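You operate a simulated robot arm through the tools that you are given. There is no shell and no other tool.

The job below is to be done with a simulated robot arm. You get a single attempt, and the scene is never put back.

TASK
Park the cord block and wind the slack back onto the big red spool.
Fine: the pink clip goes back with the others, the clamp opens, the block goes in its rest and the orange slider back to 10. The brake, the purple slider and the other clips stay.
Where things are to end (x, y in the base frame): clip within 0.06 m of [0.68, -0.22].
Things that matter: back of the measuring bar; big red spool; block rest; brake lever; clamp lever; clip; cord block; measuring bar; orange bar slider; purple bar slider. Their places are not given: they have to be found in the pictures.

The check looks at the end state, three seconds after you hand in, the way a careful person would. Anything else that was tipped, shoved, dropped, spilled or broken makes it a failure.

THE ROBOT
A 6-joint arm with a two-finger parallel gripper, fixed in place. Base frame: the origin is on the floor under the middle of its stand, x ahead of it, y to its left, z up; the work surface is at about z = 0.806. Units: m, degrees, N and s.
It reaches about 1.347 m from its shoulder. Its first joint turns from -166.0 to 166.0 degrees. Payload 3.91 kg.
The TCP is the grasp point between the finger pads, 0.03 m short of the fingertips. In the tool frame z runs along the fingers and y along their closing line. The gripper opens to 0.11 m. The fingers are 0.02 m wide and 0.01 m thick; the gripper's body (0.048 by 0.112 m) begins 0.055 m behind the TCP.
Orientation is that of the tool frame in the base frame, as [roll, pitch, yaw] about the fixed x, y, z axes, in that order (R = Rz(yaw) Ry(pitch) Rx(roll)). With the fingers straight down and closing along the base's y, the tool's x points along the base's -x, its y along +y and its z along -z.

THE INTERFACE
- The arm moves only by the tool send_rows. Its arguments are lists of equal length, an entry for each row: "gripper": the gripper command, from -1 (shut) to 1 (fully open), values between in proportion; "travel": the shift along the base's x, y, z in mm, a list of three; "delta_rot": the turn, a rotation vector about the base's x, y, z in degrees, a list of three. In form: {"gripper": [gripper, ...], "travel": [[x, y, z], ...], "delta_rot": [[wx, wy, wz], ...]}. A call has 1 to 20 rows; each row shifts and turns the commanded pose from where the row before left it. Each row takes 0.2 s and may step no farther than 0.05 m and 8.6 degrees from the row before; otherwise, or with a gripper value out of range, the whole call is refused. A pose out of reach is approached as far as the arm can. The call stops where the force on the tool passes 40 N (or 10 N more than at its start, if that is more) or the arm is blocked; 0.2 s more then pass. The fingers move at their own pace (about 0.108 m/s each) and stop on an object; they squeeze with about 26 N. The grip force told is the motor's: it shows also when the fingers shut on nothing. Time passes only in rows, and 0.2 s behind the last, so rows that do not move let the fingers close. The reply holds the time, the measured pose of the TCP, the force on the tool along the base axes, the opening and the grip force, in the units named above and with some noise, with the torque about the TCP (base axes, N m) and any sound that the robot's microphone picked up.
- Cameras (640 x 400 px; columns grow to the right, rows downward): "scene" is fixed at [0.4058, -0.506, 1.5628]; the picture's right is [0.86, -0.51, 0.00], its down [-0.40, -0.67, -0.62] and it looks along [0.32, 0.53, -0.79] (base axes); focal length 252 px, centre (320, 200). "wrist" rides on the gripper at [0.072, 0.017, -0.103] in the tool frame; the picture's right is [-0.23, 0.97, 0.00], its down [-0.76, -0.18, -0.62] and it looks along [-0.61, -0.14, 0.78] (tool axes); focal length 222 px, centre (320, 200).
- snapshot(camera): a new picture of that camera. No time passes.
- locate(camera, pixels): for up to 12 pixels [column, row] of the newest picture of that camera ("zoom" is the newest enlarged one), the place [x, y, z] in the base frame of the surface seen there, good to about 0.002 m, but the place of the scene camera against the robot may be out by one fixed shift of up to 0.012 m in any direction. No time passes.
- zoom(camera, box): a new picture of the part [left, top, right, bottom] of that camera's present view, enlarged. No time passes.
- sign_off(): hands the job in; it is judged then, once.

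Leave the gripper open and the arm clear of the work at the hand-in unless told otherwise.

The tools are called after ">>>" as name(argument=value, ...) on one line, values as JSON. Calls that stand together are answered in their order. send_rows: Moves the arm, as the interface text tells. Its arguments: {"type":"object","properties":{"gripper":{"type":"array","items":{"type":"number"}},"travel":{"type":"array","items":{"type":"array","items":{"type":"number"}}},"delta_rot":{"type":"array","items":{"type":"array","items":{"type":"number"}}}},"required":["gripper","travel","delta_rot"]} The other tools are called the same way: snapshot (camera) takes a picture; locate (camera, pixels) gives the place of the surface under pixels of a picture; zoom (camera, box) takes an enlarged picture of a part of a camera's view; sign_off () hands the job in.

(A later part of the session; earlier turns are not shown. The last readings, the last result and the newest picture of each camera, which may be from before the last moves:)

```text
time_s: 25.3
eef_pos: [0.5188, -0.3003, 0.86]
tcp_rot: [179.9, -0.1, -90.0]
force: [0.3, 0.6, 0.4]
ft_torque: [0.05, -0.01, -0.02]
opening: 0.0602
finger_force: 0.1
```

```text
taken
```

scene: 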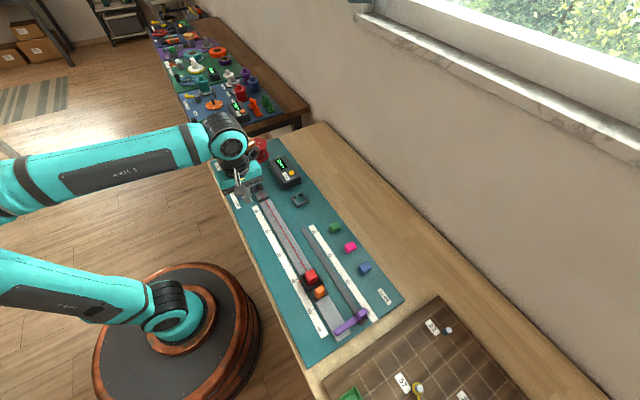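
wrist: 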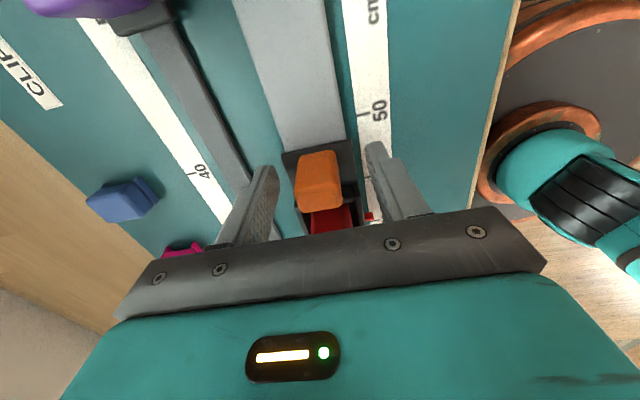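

The fingers straddle the orange knob. I close on it and slide +y by about 40 mm slowly.

>>> send_rows(gripper=[-1, -1, -1, -1, -1, -1, -1, -1, -1], travel=[[-1.5, 0, 0], [0, 0, 0], [0, 0, 0], [0, 4, 0], [0, 8, 0], [0, 10, 0], [0, 10, 0], [0, 8, 0], [0, 0, 0]], delta_rot=[[0, 0, 0], [0, 0, 0], [0, 0, 0], [0, 0, 0], [0, 0, 0], [0, 0, 0], [0, 0, 0], [0, 0, 0], [0, 0, 0]])

>>> snapshot(camera="wrist")

>>> snapshot(camera="scene")

```text
time_s: 26.0
eef_pos: [0.5187, -0.2998, 0.8598]
tcp_rot: [-179.8, -0.2, -90.0]
force: [35.1, 1.8, -6.3]
ft_torque: [0.31, 0.09, 0.17]
opening: 0.0258
finger_force: 44.9
stopped in row 3: the force on the tool passed its limit at 44 N (the readings are from after the stop); the commanded pose is now the measured one
```

```text
taken
```

wrist: 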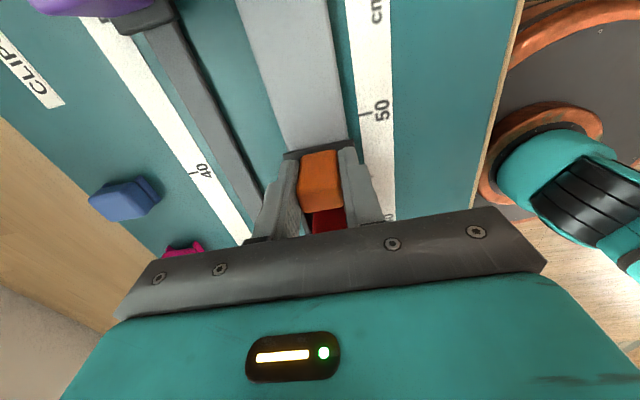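

```text
taken
```

scene: 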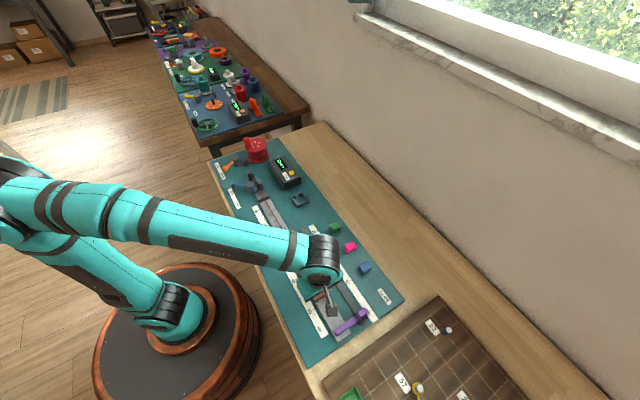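

The +x finger met the fixed knob first: knob centre is about 1.5 mm further +x. I open a little, shift +1.7 mm in x, and close again before sliding.

>>> send_rows(gripper=[-0.4, -0.4, -0.55, -0.6, -1, -1], travel=[[0, 0, 0], [1.7, 0, 0], [0, 0, 0], [0, 0, 0], [0, 0, 0], [0, 0, 0]], delta_rot=[[0, 0, 0], [0, 0, 0], [0, 0, 0], [0, 0, 0], [0, 0, 0], [0, 0, 0]])

```text
time_s: 27.4
eef_pos: [0.5205, -0.3011, 0.8599]
tcp_rot: [-179.9, -0.2, -90.0]
force: [5.2, -0.7, -3.9]
ft_torque: [0.14, 0.06, 0.03]
opening: 0.0257
finger_force: 45.3
```

The grip is now nearly balanced (5 N in x), opening 25.7 mm. I slide toward +y in small steps.

>>> send_rows(gripper=[-1, -1, -1, -1, -1, -1], travel=[[0.4, 3, 0], [0, 6, 0], [0, 9, 0], [0, 10, 0], [0, 10, 0], [0, 0, 0]], delta_rot=[[0, 0, 0], [0, 0, 0], [0, 0, 0], [0, 0, 0], [0, 0, 0], [0, 0, 0]])

>>> snapshot(camera="wrist")

>>> snapshot(camera="scene")

```text
time_s: 28.8
eef_pos: [0.5202, -0.2632, 0.86]
tcp_rot: [-180.0, -0.1, -90.0]
force: [-19.5, -0.8, -7.3]
ft_torque: [-1.04, 0.2, -0.01]
opening: 0.026
finger_force: 44.7
```

```text
taken
```

wrist: 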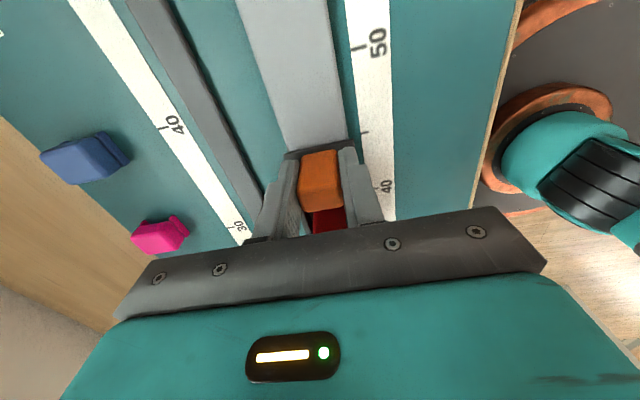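

```text
taken
```

scene: 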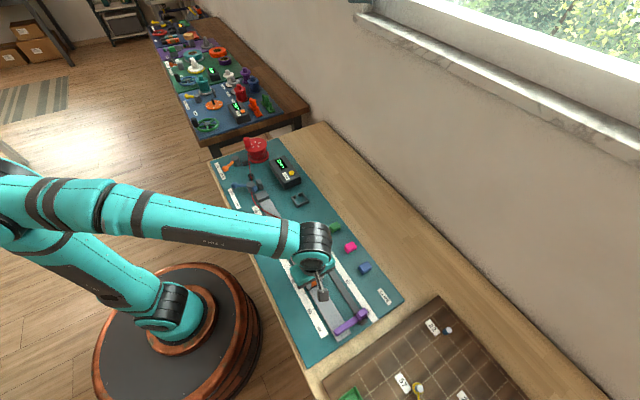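

The slider moved 38 mm easily. I release the knob gently and rise to look at the cord and the block.

>>> send_rows(gripper=[-0.5, -0.2, 0.09, 0.09, 0.09, 0.09], travel=[[-0.5, 0, 0], [0, 0, 0], [0, 0, 0], [0, 0, 20], [0, -20, 40], [-10, -40, 25]], delta_rot=[[0, 0, 0], [0, 0, 0], [0, 0, 0], [0, 0, 0], [0, 0, 0], [0, 0, 0]])

>>> snapshot(camera="wrist")

>>> zoom(camera="scene", box=[220, 150, 340, 280])

```text
time_s: 30.2
eef_pos: [0.5097, -0.3204, 0.9449]
tcp_rot: [-179.9, -0.1, -90.0]
force: [0.1, 0.3, -0.2]
ft_torque: [-0.02, -0.04, 0.03]
opening: 0.0601
finger_force: 0.0
```

```text
taken
```

wrist: 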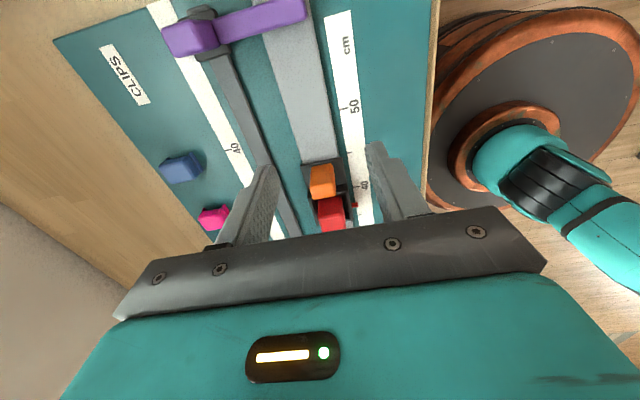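

```text
3.08 times, centred on (280, 215) of scene
```

zoom: 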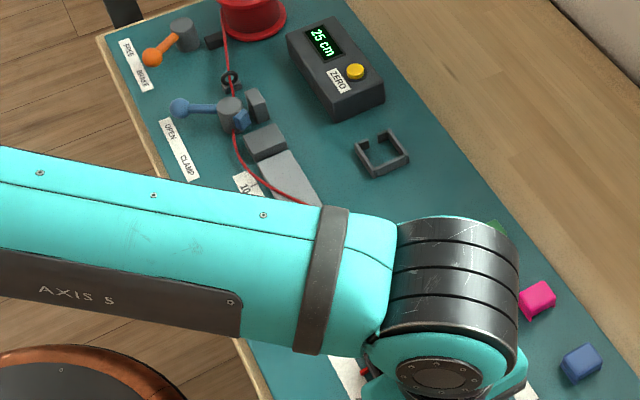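

The cord is now slack and lies in a loose curve near the mount. I measure the block's new position from this wrist view.

>>> zoom(camera="wrist", box=[290, 150, 380, 240])

```text
4.44 times, centred on (335, 195) of wrist
```

zoom: 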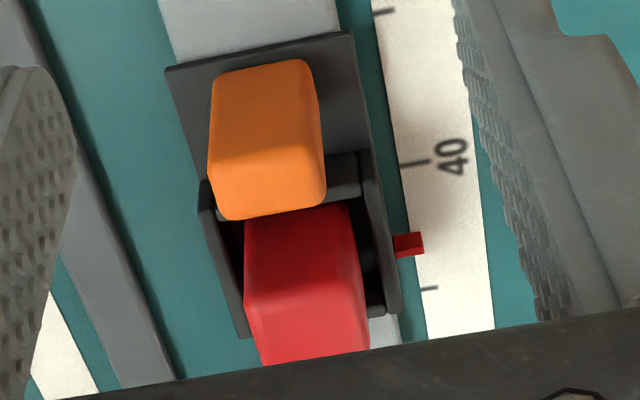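

I measure the block's left/right edges on its top, the knob edges, and the pointer.

>>> locate(camera="zoom", pixels=[[252, 310], [258, 335], [362, 300], [366, 325], [310, 320], [300, 240], [216, 190], [322, 185], [270, 195], [408, 245], [390, 290], [240, 300]])

```text
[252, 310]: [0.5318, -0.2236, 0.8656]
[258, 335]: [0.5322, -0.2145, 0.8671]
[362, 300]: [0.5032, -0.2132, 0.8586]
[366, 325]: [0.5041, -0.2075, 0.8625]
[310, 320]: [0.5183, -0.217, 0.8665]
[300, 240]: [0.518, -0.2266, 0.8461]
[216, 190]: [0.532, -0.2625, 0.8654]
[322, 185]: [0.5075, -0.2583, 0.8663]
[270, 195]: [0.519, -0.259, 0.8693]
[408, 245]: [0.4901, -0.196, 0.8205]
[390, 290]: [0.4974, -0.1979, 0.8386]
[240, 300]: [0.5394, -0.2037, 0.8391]
```

Block centre is about (0.5185, -0.2125), top z 0.8665; tray walls top at 0.839. I move above it and lower until the fingertips are just above the tray walls (TCP z≈0.873).

>>> send_rows(gripper=[0.09, 0.09, 0.09, 0.09, 0.09, 0.09], travel=[[3, 36, 0], [3, 36, 0], [2.8, 35.9, 0], [0, 0, -30], [0, 0, -30], [0, 0, -12]], delta_rot=[[0, 0, 0], [0, 0, 0], [0, 0, 0], [0, 0, 0], [0, 0, 0], [0, 0, 0]])

>>> snapshot(camera="wrist")

```text
time_s: 31.6
eef_pos: [0.5189, -0.2153, 0.8734]
tcp_rot: [-180.0, -0.2, -90.0]
force: [0.0, -0.6, -0.6]
ft_torque: [-0.03, -0.04, -0.01]
opening: 0.0599
finger_force: 0.0
```

```text
taken
```

wrist: 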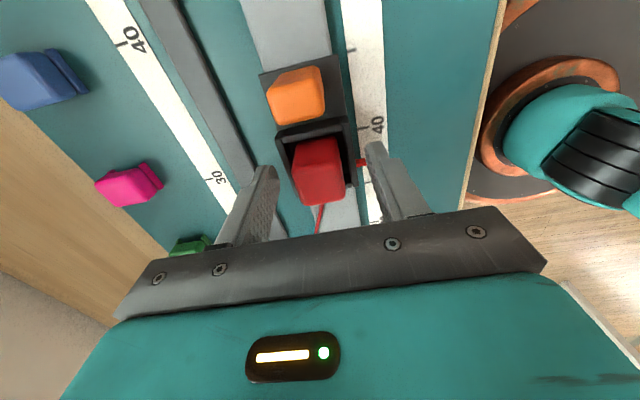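

The fingers straddle the block. I shift +2 mm in y and close on it.

>>> send_rows(gripper=[0.09, -0.3, -0.45, -1, -1], travel=[[0, 2, 0], [0, 0, 0], [0, 0, 0], [0, 0, 0], [0, 0, 0]], delta_rot=[[0, 0, 0], [0, 0, 0], [0, 0, 0], [0, 0, 0], [0, 0, 0]])

```text
time_s: 32.8
eef_pos: [0.519, -0.214, 0.8737]
tcp_rot: [-179.8, -0.2, -90.0]
force: [0.3, -0.3, 0.3]
ft_torque: [0.0, 0.01, -0.01]
opening: 0.0289
finger_force: 26.0
```

The block is held (28.9 mm). I lift it straight up slowly.

>>> send_rows(gripper=[-1, -1, -1, -1, -1, -1], travel=[[0, 0, 3], [0, 0, 6], [0, 0, 8], [0, 0, 10], [0, 0, 10], [0, 0, 5]], delta_rot=[[0, 0, 0], [0, 0, 0], [0, 0, 0], [0, 0, 0], [0, 0, 0], [0, 0, 0]])

>>> snapshot(camera="wrist")

>>> snapshot(camera="scene")

```text
time_s: 34.2
eef_pos: [0.5175, -0.214, 0.9155]
tcp_rot: [-179.9, -0.2, -90.0]
force: [0.6, -0.2, -0.5]
ft_torque: [0.02, 0.02, -0.04]
opening: 0.029
finger_force: 26.0
```

```text
taken
```

wrist: 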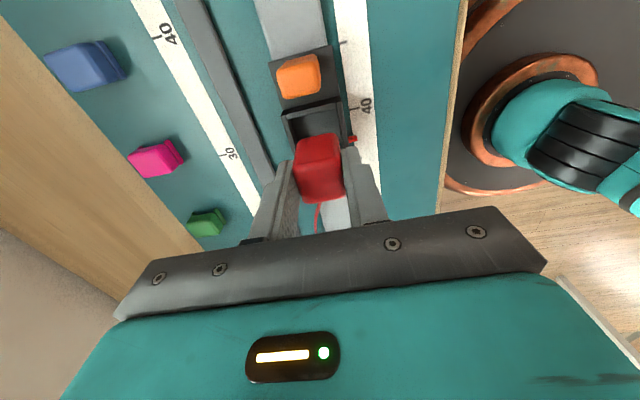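

```text
taken
```

scene: 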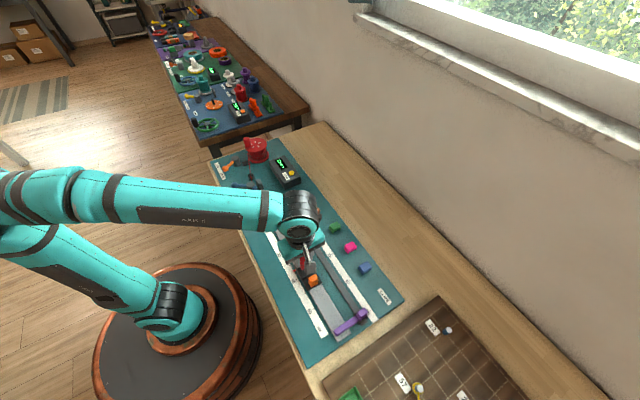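

The block is out and the tray stays put. I carry it to a viewing place south of the rest, at (0.62, -0.10, 0.96), to measure the rest from the wrist.

>>> send_rows(gripper=[-1, -1, -1, -1, -1], travel=[[25.5, 28.5, 11.2], [25.5, 28.5, 11.2], [25.5, 28.5, 11.2], [25.5, 28.5, 11.2], [0, 0, 0]], delta_rot=[[0, 0, 0], [0, 0, 0], [0, 0, 0], [0, 0, 0], [0, 0, 0]])

>>> snapshot(camera="wrist")

>>> snapshot(camera="scene")

```text
time_s: 35.4
eef_pos: [0.6224, -0.101, 0.961]
tcp_rot: [-180.0, -0.2, -90.1]
force: [-0.7, -0.2, -0.1]
ft_torque: [0.01, -0.04, -0.05]
opening: 0.0287
finger_force: 26.0
```

```text
taken
```

wrist: 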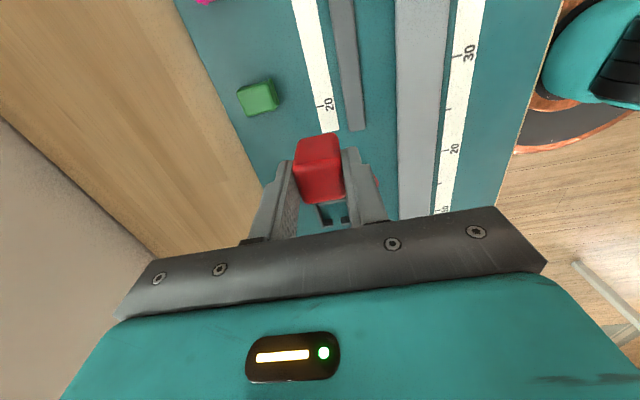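

```text
taken
```

scene: 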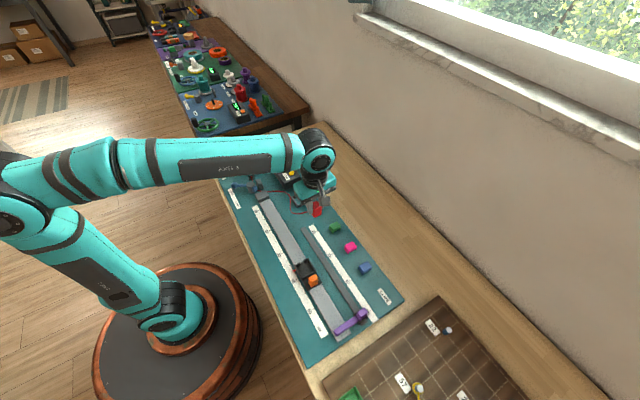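

The rest is hidden behind the block here. I move to about (0.54, 0.07, 0.97) from where the rest will appear to the upper left, as it did earlier.

>>> send_rows(gripper=[-1, -1, -1, -1, -1], travel=[[-20, 42, 3], [-20, 42, 3], [-20, 43, 3], [-20, 43, 0], [0, 0, 0]], delta_rot=[[0, 0, 0], [0, 0, 0], [0, 0, 0], [0, 0, 0], [0, 0, 0]])

>>> snapshot(camera="wrist")

>>> snapshot(camera="scene")

```text
time_s: 36.6
eef_pos: [0.5403, 0.0719, 0.9696]
tcp_rot: [-179.9, -0.2, -89.9]
force: [0.3, -1.0, 0.1]
ft_torque: [-0.01, 0.01, 0.01]
opening: 0.0288
finger_force: 26.5
```

```text
taken
```

wrist: 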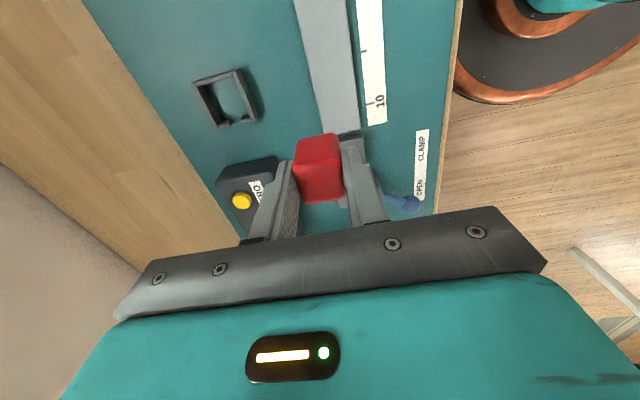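

```text
taken
```

scene: 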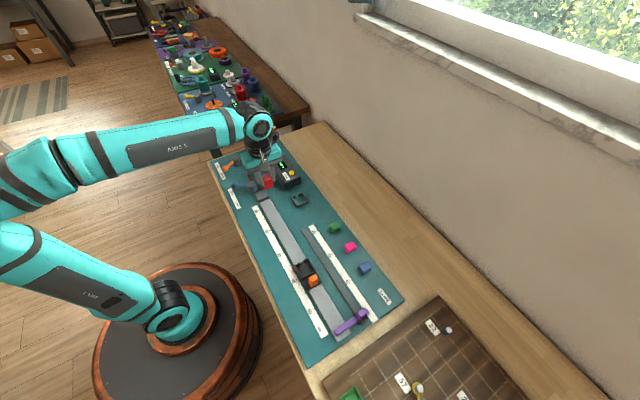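

Now the rest is plain at (225, 100). I enlarge it.

>>> zoom(camera="wrist", box=[185, 60, 265, 135])

>>> zoom(camera="scene", box=[230, 150, 320, 215])

```text
5.33 times, centred on (225, 98) of wrist
```

zoom: 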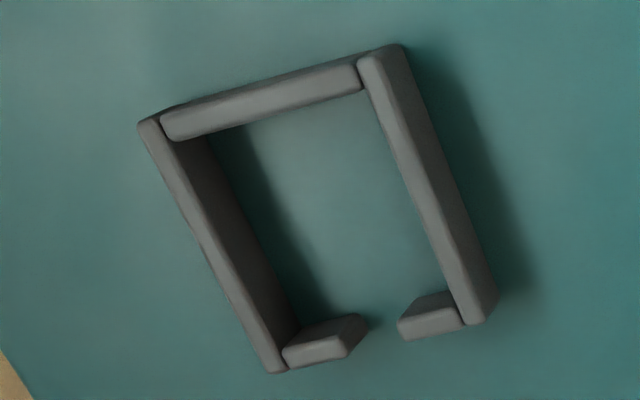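

```text
6.15 times, centred on (275, 182) of scene
```

zoom: 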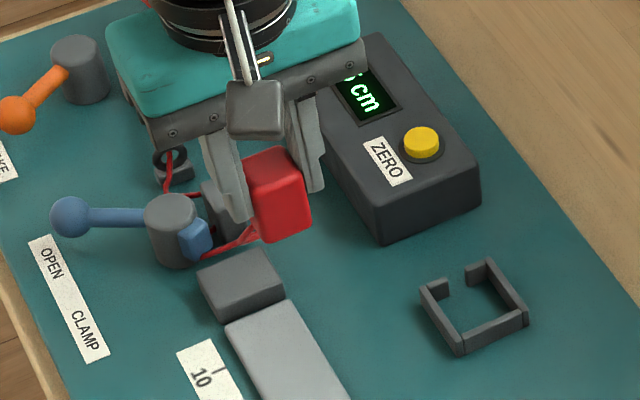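

I measure the rest's wall tops (inner edges) and its floor.

>>> locate(camera="zoom", pixels=[[385, 100], [425, 200], [460, 290], [170, 160], [215, 255], [262, 350], [200, 117], [260, 103], [330, 86], [315, 350], [430, 322], [320, 220]])

>>> locate(camera="zoom", pixels=[[362, 70], [455, 318], [160, 128], [275, 368], [340, 90], [180, 135], [350, 345], [402, 330], [300, 200], [350, 150], [380, 260], [280, 150]])

```text
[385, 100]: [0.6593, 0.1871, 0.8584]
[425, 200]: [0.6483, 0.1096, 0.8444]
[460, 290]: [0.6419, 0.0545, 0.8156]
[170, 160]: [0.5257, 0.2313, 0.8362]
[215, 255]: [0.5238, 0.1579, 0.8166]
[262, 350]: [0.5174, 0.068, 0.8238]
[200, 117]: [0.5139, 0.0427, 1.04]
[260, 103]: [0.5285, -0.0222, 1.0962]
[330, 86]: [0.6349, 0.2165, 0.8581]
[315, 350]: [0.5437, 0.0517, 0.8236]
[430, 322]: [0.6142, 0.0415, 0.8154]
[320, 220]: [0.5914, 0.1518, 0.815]
```

```text
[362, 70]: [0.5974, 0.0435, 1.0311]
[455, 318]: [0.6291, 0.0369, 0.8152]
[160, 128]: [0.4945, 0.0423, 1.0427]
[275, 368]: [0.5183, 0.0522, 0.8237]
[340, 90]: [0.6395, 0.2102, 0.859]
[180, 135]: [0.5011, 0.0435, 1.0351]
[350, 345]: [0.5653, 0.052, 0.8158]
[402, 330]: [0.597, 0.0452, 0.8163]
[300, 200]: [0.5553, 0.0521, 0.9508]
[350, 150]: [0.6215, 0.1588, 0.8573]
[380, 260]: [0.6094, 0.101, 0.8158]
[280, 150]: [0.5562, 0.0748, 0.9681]
```

Those were read in the newer scene enlargement. I enlarge the wrist view again and measure there.

>>> zoom(camera="wrist", box=[185, 60, 265, 135])

>>> locate(camera="zoom", pixels=[[385, 100], [425, 200], [460, 290], [170, 160], [215, 255], [262, 350], [200, 117], [260, 103], [330, 86], [315, 350], [430, 322], [320, 220]])

>>> locate(camera="zoom", pixels=[[362, 70], [455, 318], [160, 128], [275, 368], [340, 90], [180, 135], [350, 345], [402, 330], [300, 200], [375, 110], [445, 280], [260, 125]])

```text
5.33 times, centred on (225, 98) of wrist
```

zoom: 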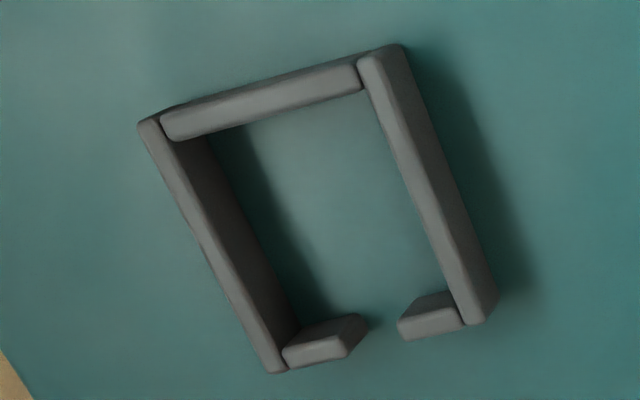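

```text
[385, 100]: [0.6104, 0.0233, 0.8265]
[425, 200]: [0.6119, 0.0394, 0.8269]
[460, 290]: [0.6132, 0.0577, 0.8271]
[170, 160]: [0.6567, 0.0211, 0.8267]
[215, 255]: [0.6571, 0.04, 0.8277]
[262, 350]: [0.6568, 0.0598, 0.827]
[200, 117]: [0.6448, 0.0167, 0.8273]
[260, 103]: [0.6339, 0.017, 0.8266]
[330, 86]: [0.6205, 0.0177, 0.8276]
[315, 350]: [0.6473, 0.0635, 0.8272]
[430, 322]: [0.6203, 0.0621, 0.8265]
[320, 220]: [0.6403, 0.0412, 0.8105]
```

```text
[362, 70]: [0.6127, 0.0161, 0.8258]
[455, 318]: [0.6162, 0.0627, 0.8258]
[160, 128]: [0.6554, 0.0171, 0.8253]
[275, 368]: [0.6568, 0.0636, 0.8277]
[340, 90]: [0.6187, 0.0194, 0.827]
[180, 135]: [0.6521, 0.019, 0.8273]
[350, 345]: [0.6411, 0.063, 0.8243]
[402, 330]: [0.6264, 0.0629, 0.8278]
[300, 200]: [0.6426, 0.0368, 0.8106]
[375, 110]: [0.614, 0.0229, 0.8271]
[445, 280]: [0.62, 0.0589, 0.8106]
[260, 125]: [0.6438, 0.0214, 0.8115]
```

Rest: walls centred on x 0.612/0.657 and y 0.0175/0.063, so its middle is (0.6345, 0.040), inner width about 40 mm, wall top 0.827, cord slot facing +y at x≈0.634. I check how the block sits in the fingers.

>>> zoom(camera="wrist", box=[280, 120, 360, 220])

>>> locate(camera="wrist", pixels=[[300, 175], [340, 172], [303, 199], [343, 195], [322, 185], [318, 155], [299, 150], [336, 140], [318, 140], [322, 202]])

```text
4.00 times, centred on (320, 170) of wrist
```

zoom: 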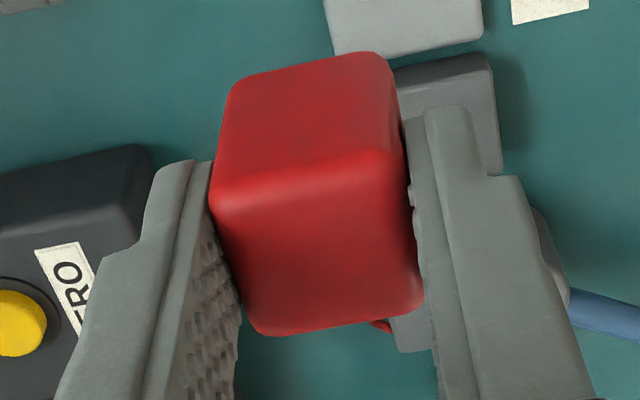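

```text
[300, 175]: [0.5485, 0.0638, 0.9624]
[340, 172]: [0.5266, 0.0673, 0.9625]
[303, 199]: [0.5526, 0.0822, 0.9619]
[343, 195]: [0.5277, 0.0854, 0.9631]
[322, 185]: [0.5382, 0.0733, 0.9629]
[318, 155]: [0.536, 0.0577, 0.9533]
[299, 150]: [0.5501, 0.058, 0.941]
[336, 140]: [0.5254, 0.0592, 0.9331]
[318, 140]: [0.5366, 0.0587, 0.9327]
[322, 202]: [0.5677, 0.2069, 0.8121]
```

The block is centred on the TCP within 1 mm. I carry it above the rest's middle and stop just above the walls to check.

>>> send_rows(gripper=[-1, -1, -1, -1, -1, -1], travel=[[31, -11, 0], [31, -11, 0], [32.2, -10.5, 0], [0, 0, -30], [0, 0, -30], [0, 0, -14]], delta_rot=[[0, 0, 0], [0, 0, 0], [0, 0, 0], [0, 0, 0], [0, 0, 0], [0, 0, 0]])

>>> snapshot(camera="wrist")

>>> zoom(camera="scene", box=[230, 150, 330, 222])

```text
time_s: 38.0
eef_pos: [0.6346, 0.037, 0.8954]
tcp_rot: [-179.9, -0.2, -90.0]
force: [0.7, 0.4, 0.2]
ft_torque: [0.01, -0.03, -0.01]
opening: 0.0289
finger_force: 25.7
```

```text
taken
```

wrist: 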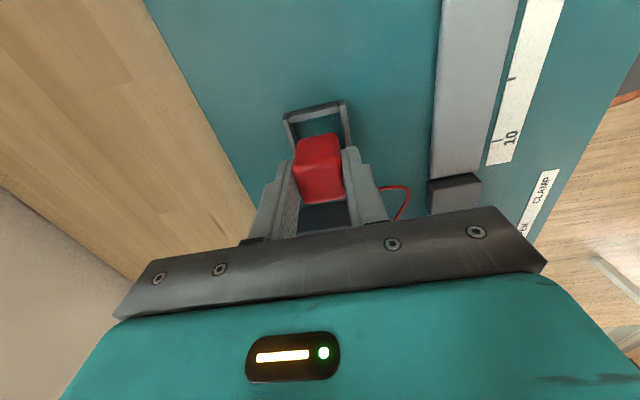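

```text
5.56 times, centred on (280, 186) of scene
```

zoom: 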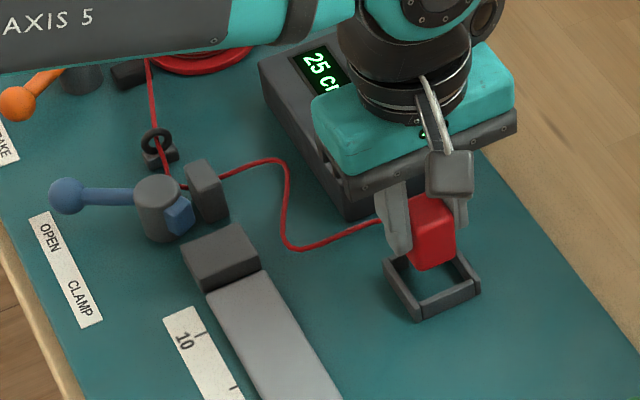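

The block is above the rest with the cord trailing off its +y side. I add 2 mm in y and lower gently into the rest.

>>> send_rows(gripper=[-1, -1, -1, -1, -1, -1], travel=[[0, 2, 0], [0, 0, -10], [0, 0, -10], [0, 0, -8], [0, 0, -4], [0, 0, 0]], delta_rot=[[0, 0, 0], [0, 0, 0], [0, 0, 0], [0, 0, 0], [0, 0, 0], [0, 0, 0]])

>>> snapshot(camera="wrist")

>>> zoom(camera="scene", box=[230, 150, 330, 222])

```text
time_s: 39.4
eef_pos: [0.6356, 0.0419, 0.8629]
tcp_rot: [-179.9, -0.2, -89.9]
force: [-0.7, -0.4, 0.3]
ft_torque: [0.0, 0.0, -0.03]
opening: 0.0293
finger_force: 25.9
```

```text
taken
```

wrist: 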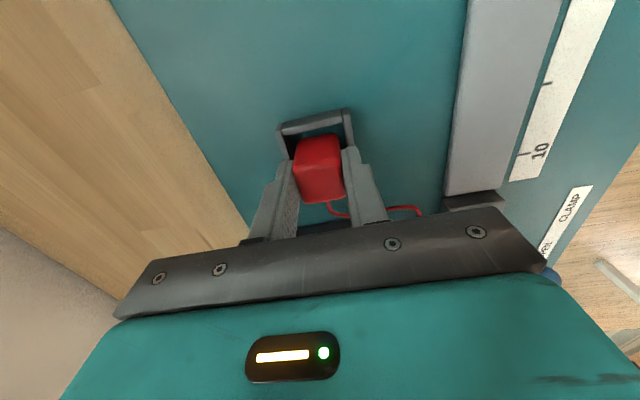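

```text
5.56 times, centred on (280, 186) of scene
```

zoom: 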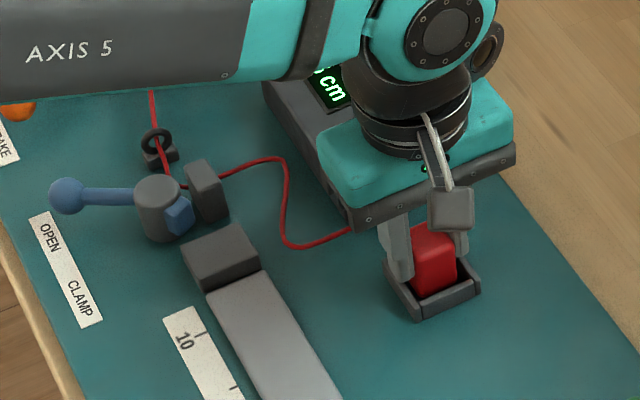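

The block is entering the rest. I lower by another few mm in 1 mm steps until contact.

>>> send_rows(gripper=[-1, -1, -1, -1, -1], travel=[[0, -1, -1], [0, 0, -1], [0, 0, -1], [0, 0, -1], [0, 0, 0]], delta_rot=[[0, 0, 0], [0, 0, 0], [0, 0, 0], [0, 0, 0], [0, 0, 0]])

>>> zoom(camera="wrist", box=[260, 90, 380, 230])

```text
time_s: 40.6
eef_pos: [0.6336, 0.041, 0.8611]
tcp_rot: [-179.8, -0.2, -90.0]
force: [3.2, -0.7, 22.7]
ft_torque: [-0.01, -0.01, 0.0]
opening: 0.0291
finger_force: 26.0
```

```text
2.86 times, centred on (320, 160) of wrist
```

zoom: 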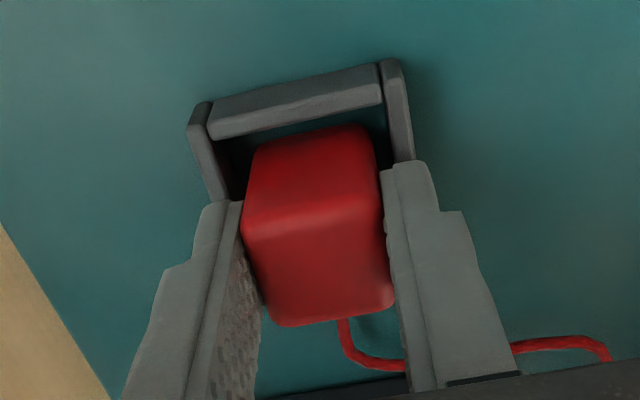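

Firm contact (23 N) at z 0.861: the block stands on the rest's floor. I ease up 1.5 mm, open and rise.

>>> send_rows(gripper=[-1, -0.2, 0.09, 0.09, 0.09, 0.09], travel=[[0, 0, 1.5], [0, 0, 0], [0, 0, 0], [0, 0, 15], [0, 0, 40], [0, 0, 45]], delta_rot=[[0, 0, 0], [0, 0, 0], [0, 0, 0], [0, 0, 0], [0, 0, 0], [0, 0, 0]])

>>> snapshot(camera="wrist")

>>> snapshot(camera="scene")

```text
time_s: 42.0
eef_pos: [0.635, 0.0379, 0.9602]
tcp_rot: [179.9, -0.2, -90.1]
force: [0.2, 0.4, -0.2]
ft_torque: [-0.01, 0.01, -0.02]
opening: 0.06
finger_force: 0.1
```

```text
taken
```

wrist: 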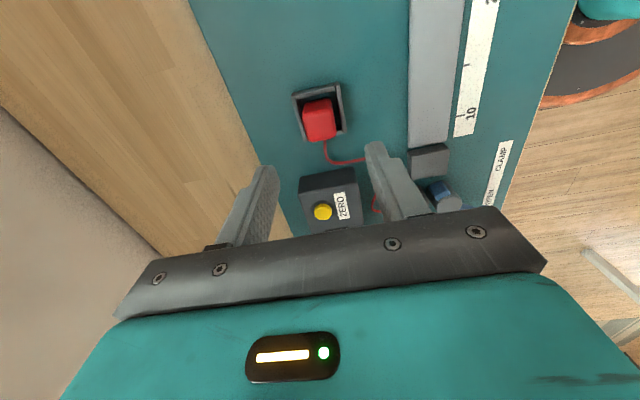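

```text
taken
```

scene: 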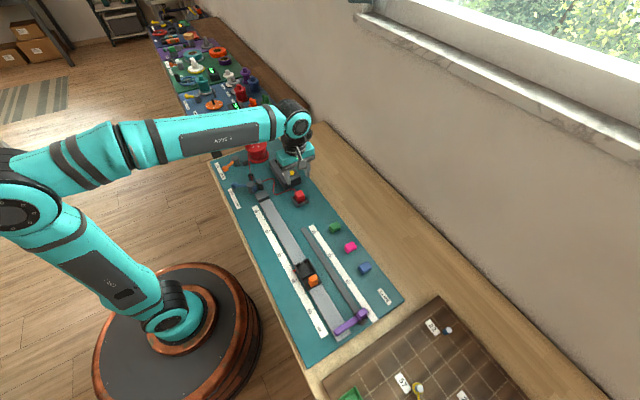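

The block sits in its rest. Next the orange slider: I go back to its knob, expected at (0.5205, -0.262).

>>> send_rows(gripper=[0.09, 0.09, 0.09, 0.09, 0.09, 0.09, 0.09, 0.09], travel=[[-16.4, -42.9, 0], [-16.4, -42.9, 0], [-16.4, -42.9, 0], [-16.4, -42.9, 0], [-16.4, -42.9, 0], [-16.4, -42.9, 0], [-16.2, -42.5, 0], [0, 0, 0]], delta_rot=[[0, 0, 0], [0, 0, 0], [0, 0, 0], [0, 0, 0], [0, 0, 0], [0, 0, 0], [0, 0, 0], [0, 0, 0]])

>>> snapshot(camera="wrist")

>>> zoom(camera="scene", box=[200, 130, 320, 215])

```text
time_s: 43.8
eef_pos: [0.5191, -0.2588, 0.963]
tcp_rot: [-179.9, -0.2, -90.0]
force: [-0.7, -0.2, 0.4]
ft_torque: [0.01, -0.01, 0.01]
opening: 0.0601
finger_force: 0.0
```

```text
taken
```

wrist: 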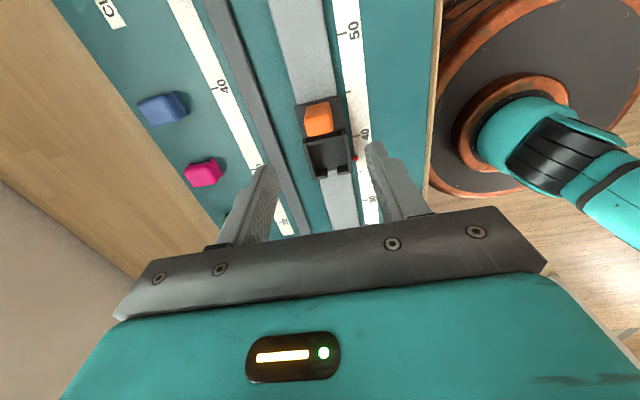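

```text
4.71 times, centred on (260, 172) of scene
```

zoom: 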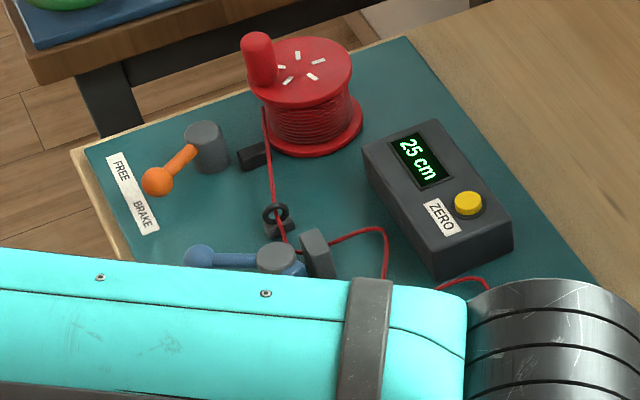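

I check the knob's place from here (knob at (318, 118)).

>>> zoom(camera="wrist", box=[285, 85, 375, 185])

>>> locate(camera="zoom", pixels=[[143, 165], [235, 145], [190, 165], [145, 190], [240, 175], [185, 90], [340, 290], [325, 210], [300, 240], [180, 300], [350, 180], [245, 350]])

```text
4.00 times, centred on (330, 135) of wrist
```

zoom: 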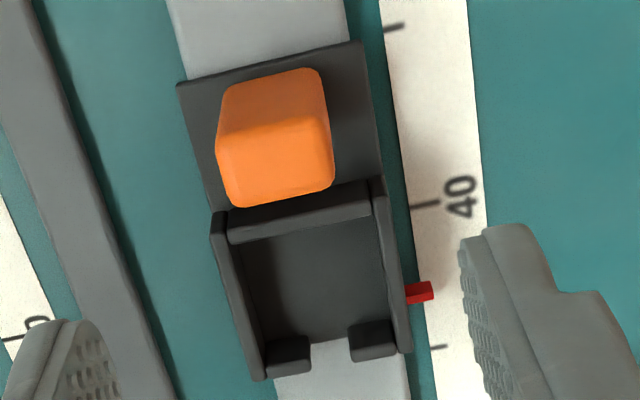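

```text
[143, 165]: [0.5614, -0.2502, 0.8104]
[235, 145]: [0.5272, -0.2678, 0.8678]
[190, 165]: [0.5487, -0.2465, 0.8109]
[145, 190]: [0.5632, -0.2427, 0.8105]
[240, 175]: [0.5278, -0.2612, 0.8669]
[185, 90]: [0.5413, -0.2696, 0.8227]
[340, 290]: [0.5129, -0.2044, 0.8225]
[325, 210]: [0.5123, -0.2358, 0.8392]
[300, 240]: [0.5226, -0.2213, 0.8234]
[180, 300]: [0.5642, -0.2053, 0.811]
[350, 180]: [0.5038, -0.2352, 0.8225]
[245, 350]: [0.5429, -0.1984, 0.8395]
```

I measure the knob's top edges and the pointer in this enlargement.

>>> locate(camera="zoom", pixels=[[222, 170], [330, 160], [232, 200], [330, 185], [280, 195], [220, 140], [328, 125], [280, 150], [420, 293], [408, 293], [432, 345], [425, 205]])

```text
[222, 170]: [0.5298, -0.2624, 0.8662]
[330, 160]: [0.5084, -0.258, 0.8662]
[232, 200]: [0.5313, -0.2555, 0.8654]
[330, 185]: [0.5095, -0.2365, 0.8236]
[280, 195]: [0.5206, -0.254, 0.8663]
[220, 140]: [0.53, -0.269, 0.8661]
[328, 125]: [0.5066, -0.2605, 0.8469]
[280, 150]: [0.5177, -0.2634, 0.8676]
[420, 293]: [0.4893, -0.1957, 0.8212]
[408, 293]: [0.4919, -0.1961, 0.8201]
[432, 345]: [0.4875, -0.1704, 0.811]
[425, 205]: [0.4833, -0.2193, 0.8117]
```

Knob centre is (0.520, -0.262). I lower onto it and close in stages.

>>> send_rows(gripper=[0.09, 0.09, 0.09, 0.09, -0.4, -0.5, -0.55, -1, -1], travel=[[1.2, -3.2, -35], [0, 0, -35], [0, 0, -28], [0, 0, -5], [0, 0, 0], [0, 0, 0], [0, 0, 0], [0, 0, 0], [0, 0, 0]], delta_rot=[[0, 0, 0], [0, 0, 0], [0, 0, 0], [0, 0, 0], [0, 0, 0], [0, 0, 0], [0, 0, 0], [0, 0, 0], [0, 0, 0]])

```text
time_s: 45.8
eef_pos: [0.5193, -0.2641, 0.8581]
tcp_rot: [-180.0, -0.2, -90.0]
force: [-12.2, -0.5, -6.3]
ft_torque: [-0.08, 0.23, 0.04]
opening: 0.0258
finger_force: 45.3
```

The knob is held. I slide +y by about 200 mm first, then check.

>>> send_rows(gripper=[-1, -1, -1, -1, -1, -1, -1, -1, -1, -1, -1, -1, -1], travel=[[-0.5, 5, 0], [0, 12, 0], [0, 18, 0], [0, 18, 0], [0, 18, 0], [0, 18, 0], [0, 18, 0], [0, 18, 0], [0, 18, 0], [0, 18, 0], [0, 18, 0], [0, 15, 0], [0, 6, 0]], delta_rot=[[0, 0, 0], [0, 0, 0], [0, 0, 0], [0, 0, 0], [0, 0, 0], [0, 0, 0], [0, 0, 0], [0, 0, 0], [0, 0, 0], [0, 0, 0], [0, 0, 0], [0, 0, 0], [0, 0, 0]])

>>> snapshot(camera="wrist")

>>> snapshot(camera="scene")

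```text
time_s: 48.6
eef_pos: [0.5192, -0.0646, 0.8578]
tcp_rot: [-179.8, -0.2, -90.1]
force: [-8.2, -1.4, 14.7]
ft_torque: [-0.33, 0.51, 0.05]
opening: 0.0257
finger_force: 45.3
```

```text
taken
```

wrist: 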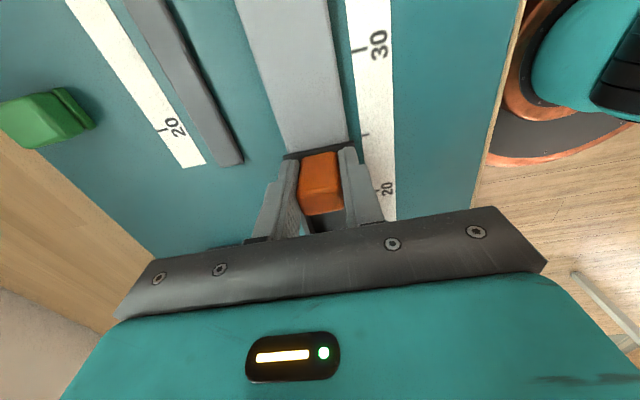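

```text
taken
```

scene: 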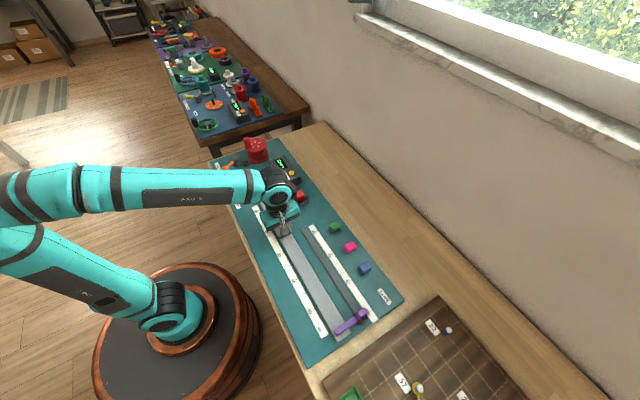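

It moved 200 mm with the slider. About 76 mm remain; I go 72 mm on and check.

>>> send_rows(gripper=[-1, -1, -1, -1, -1, -1, -1], travel=[[-0.4, 8, 0.3], [0, 15, 0.3], [0, 15, 0], [0, 15, 0], [0, 12, 0], [0, 7, 0], [0, 0, 0]], delta_rot=[[0, 0, 0], [0, 0, 0], [0, 0, 0], [0, 0, 0], [0, 0, 0], [0, 0, 0], [0, 0, 0]])

>>> snapshot(camera="wrist")

>>> zoom(camera="scene", box=[210, 150, 320, 235])

```text
time_s: 50.2
eef_pos: [0.5201, 0.0088, 0.8582]
tcp_rot: [-179.9, -0.2, -89.9]
force: [-8.1, -0.7, -3.6]
ft_torque: [-0.16, 0.32, 0.01]
opening: 0.0259
finger_force: 45.1
```

```text
taken
```

wrist: 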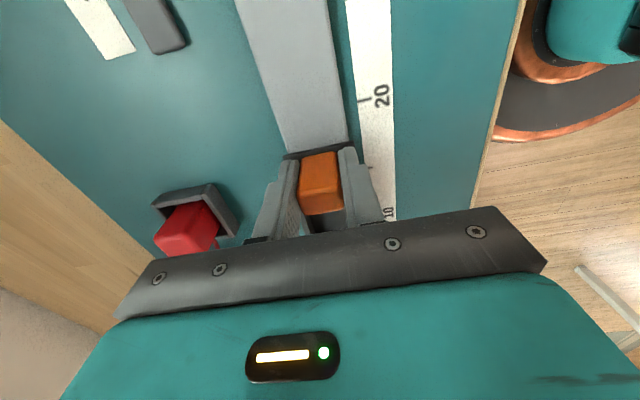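

```text
4.71 times, centred on (265, 192) of scene
```

zoom: 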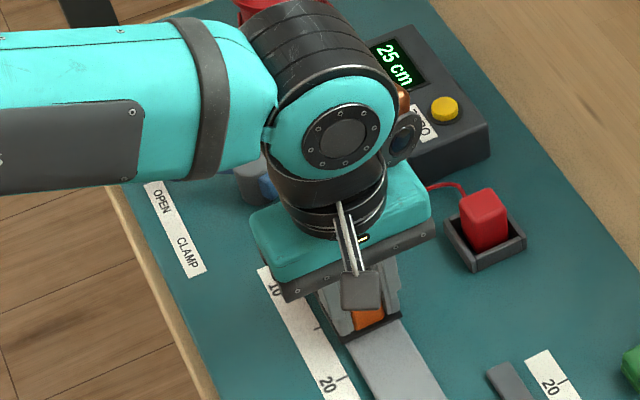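

By the knob–pointer offset the pointer should be near y≈0.077. I go 3 mm more, then release and rise to look at the pointer against the 10 tick.

>>> send_rows(gripper=[-1, -1, -1, -0.5, -0.2, 0.09, 0.09, 0.09, 0.09], travel=[[0, 1.5, 0], [0, 1.5, 0], [0, 0, 0], [0, 0, 0], [0, 0, 0], [0, 0, 0], [0, 0, 30], [0, -25, 40], [0, -40, 25]], delta_rot=[[0, 0, 0], [0, 0, 0], [0, 0, 0], [0, 0, 0], [0, 0, 0], [0, 0, 0], [0, 0, 0], [0, 0, 0], [0, 0, 0]])

>>> snapshot(camera="wrist")

```text
time_s: 52.2
eef_pos: [0.5194, -0.0564, 0.9556]
tcp_rot: [180.0, -0.2, -90.0]
force: [1.3, 0.4, -0.1]
ft_torque: [-0.03, -0.01, 0.01]
opening: 0.0599
finger_force: 0.1
```

```text
taken
```

wrist: 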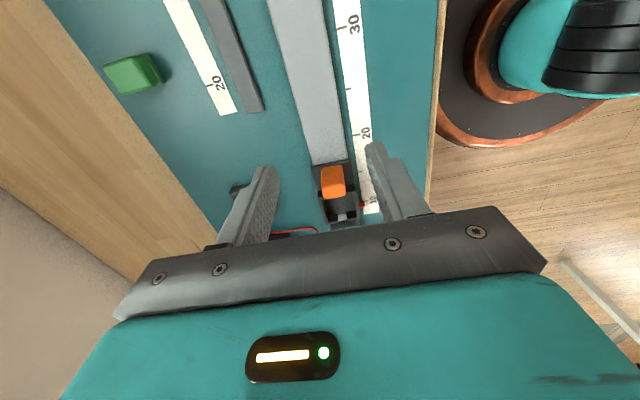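

I enlarge around the pointer (362, 203) and the 10 tick.

>>> zoom(camera="wrist", box=[310, 155, 390, 230])

>>> zoom(camera="scene", box=[225, 165, 295, 225])

```text
5.33 times, centred on (350, 192) of wrist
```

zoom: 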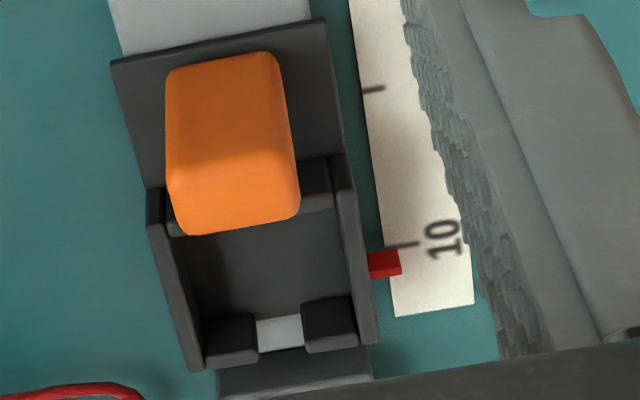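

```text
6.67 times, centred on (260, 195) of scene
```

zoom: 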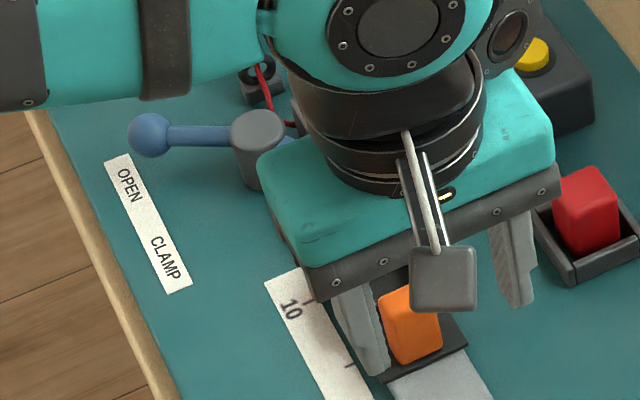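

I measure the pointer and the ticks in the wrist picture: pointer at about (362, 204.7), 10 tick at (366, 200.9), 15 tick at (360, 172).

>>> locate(camera="wrist", pixels=[[361.5, 204], [363.5, 204.5], [362, 206.5], [366, 200.9], [360, 172], [363.5, 207], [361, 201.5], [341, 225], [353, 222]])

>>> zoom(camera="wrist", box=[350, 190, 380, 215])

```text
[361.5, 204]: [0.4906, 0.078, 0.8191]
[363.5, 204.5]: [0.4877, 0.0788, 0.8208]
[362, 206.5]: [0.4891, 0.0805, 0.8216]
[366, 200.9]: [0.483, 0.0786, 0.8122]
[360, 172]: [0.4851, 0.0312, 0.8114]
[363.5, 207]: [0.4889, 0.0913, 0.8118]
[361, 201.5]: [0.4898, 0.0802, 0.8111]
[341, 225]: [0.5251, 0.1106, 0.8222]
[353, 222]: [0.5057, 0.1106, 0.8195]
```

```text
16.00 times, centred on (365, 202) of wrist
```

zoom: 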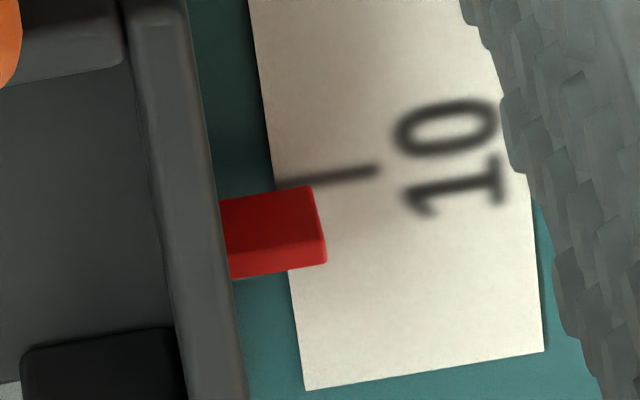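

I measure finer: pointer faces and the 10 tick in this big enlargement.

>>> locate(camera="zoom", pixels=[[270, 200], [270, 215], [270, 235], [270, 250], [270, 262], [270, 268], [315, 200], [322, 255], [340, 173], [360, 170], [285, 182]])

```text
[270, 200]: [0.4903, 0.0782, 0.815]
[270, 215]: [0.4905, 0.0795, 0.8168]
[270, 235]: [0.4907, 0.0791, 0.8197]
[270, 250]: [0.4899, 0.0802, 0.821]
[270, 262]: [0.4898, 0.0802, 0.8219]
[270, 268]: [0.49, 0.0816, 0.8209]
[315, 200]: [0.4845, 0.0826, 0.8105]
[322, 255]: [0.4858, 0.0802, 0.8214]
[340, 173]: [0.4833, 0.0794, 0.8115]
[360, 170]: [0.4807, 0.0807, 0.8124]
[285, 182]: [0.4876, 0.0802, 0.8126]
```

The pointer's middle is at y≈0.0805 and the 10 tick at y≈0.080: the slider reads 10. Now the spool: I rise and move to look at it from the south.

>>> send_rows(gripper=[0.09, 0.09, 0.09, 0.09, 0.09, 0.09], travel=[[0, 0, 40], [5, 46, 14], [5, 46, 14], [5, 46, 14], [5, 46, 14], [0, 0, 0]], delta_rot=[[0, 0, 0], [0, 0, 0], [0, 0, 0], [0, 0, 0], [0, 0, 0], [0, 0, 0]])

>>> snapshot(camera="wrist")

>>> snapshot(camera="scene")

```text
time_s: 53.6
eef_pos: [0.5425, 0.1304, 1.0489]
tcp_rot: [-179.9, -0.1, -89.9]
force: [0.1, 0.8, 1.0]
ft_torque: [0.03, 0.01, -0.03]
opening: 0.06
finger_force: 0.1
```

```text
taken
```

wrist: 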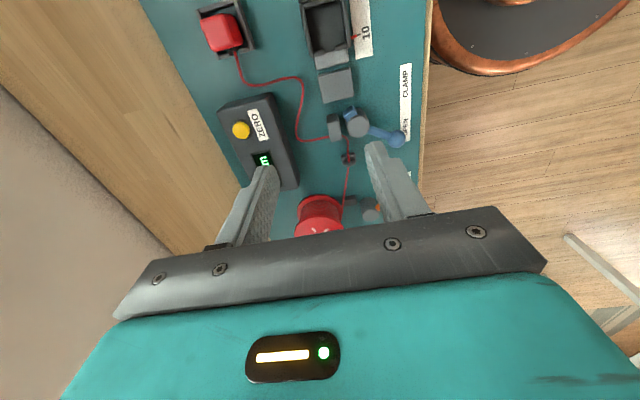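

```text
taken
```

scene: 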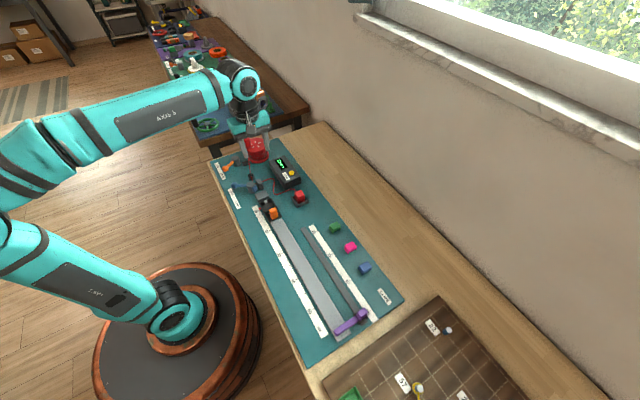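

I enlarge the cord's path at the ring and clamp, and the region of the rest.

>>> zoom(camera="wrist", box=[280, 60, 420, 170])

>>> zoom(camera="wrist", box=[290, 130, 400, 240])

>>> zoom(camera="scene", box=[220, 160, 320, 230])

```text
3.64 times, centred on (350, 115) of wrist
```

zoom: 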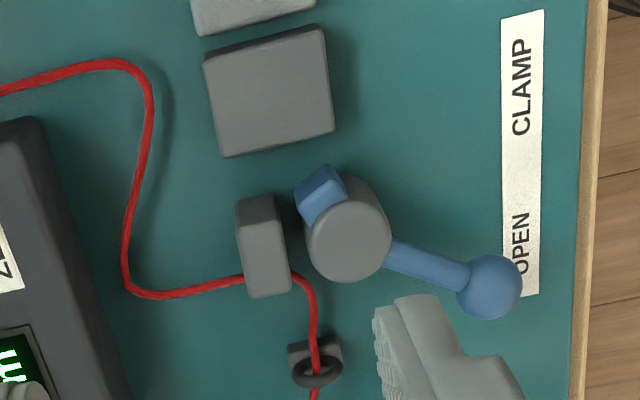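

```text
3.64 times, centred on (345, 185) of wrist
```

zoom: 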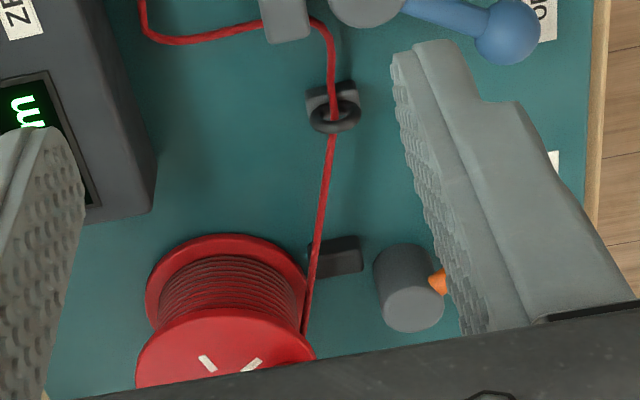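

```text
5.71 times, centred on (270, 195) of scene
```

zoom: 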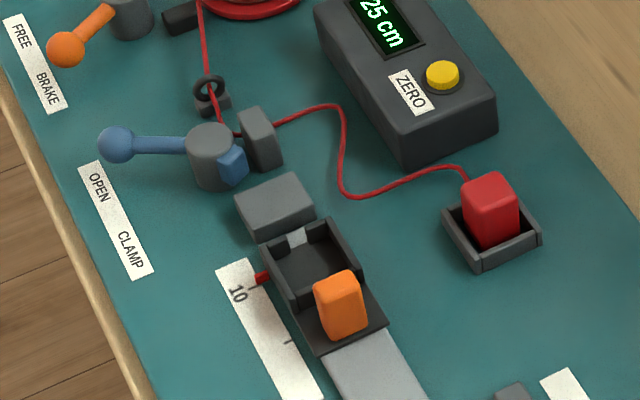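

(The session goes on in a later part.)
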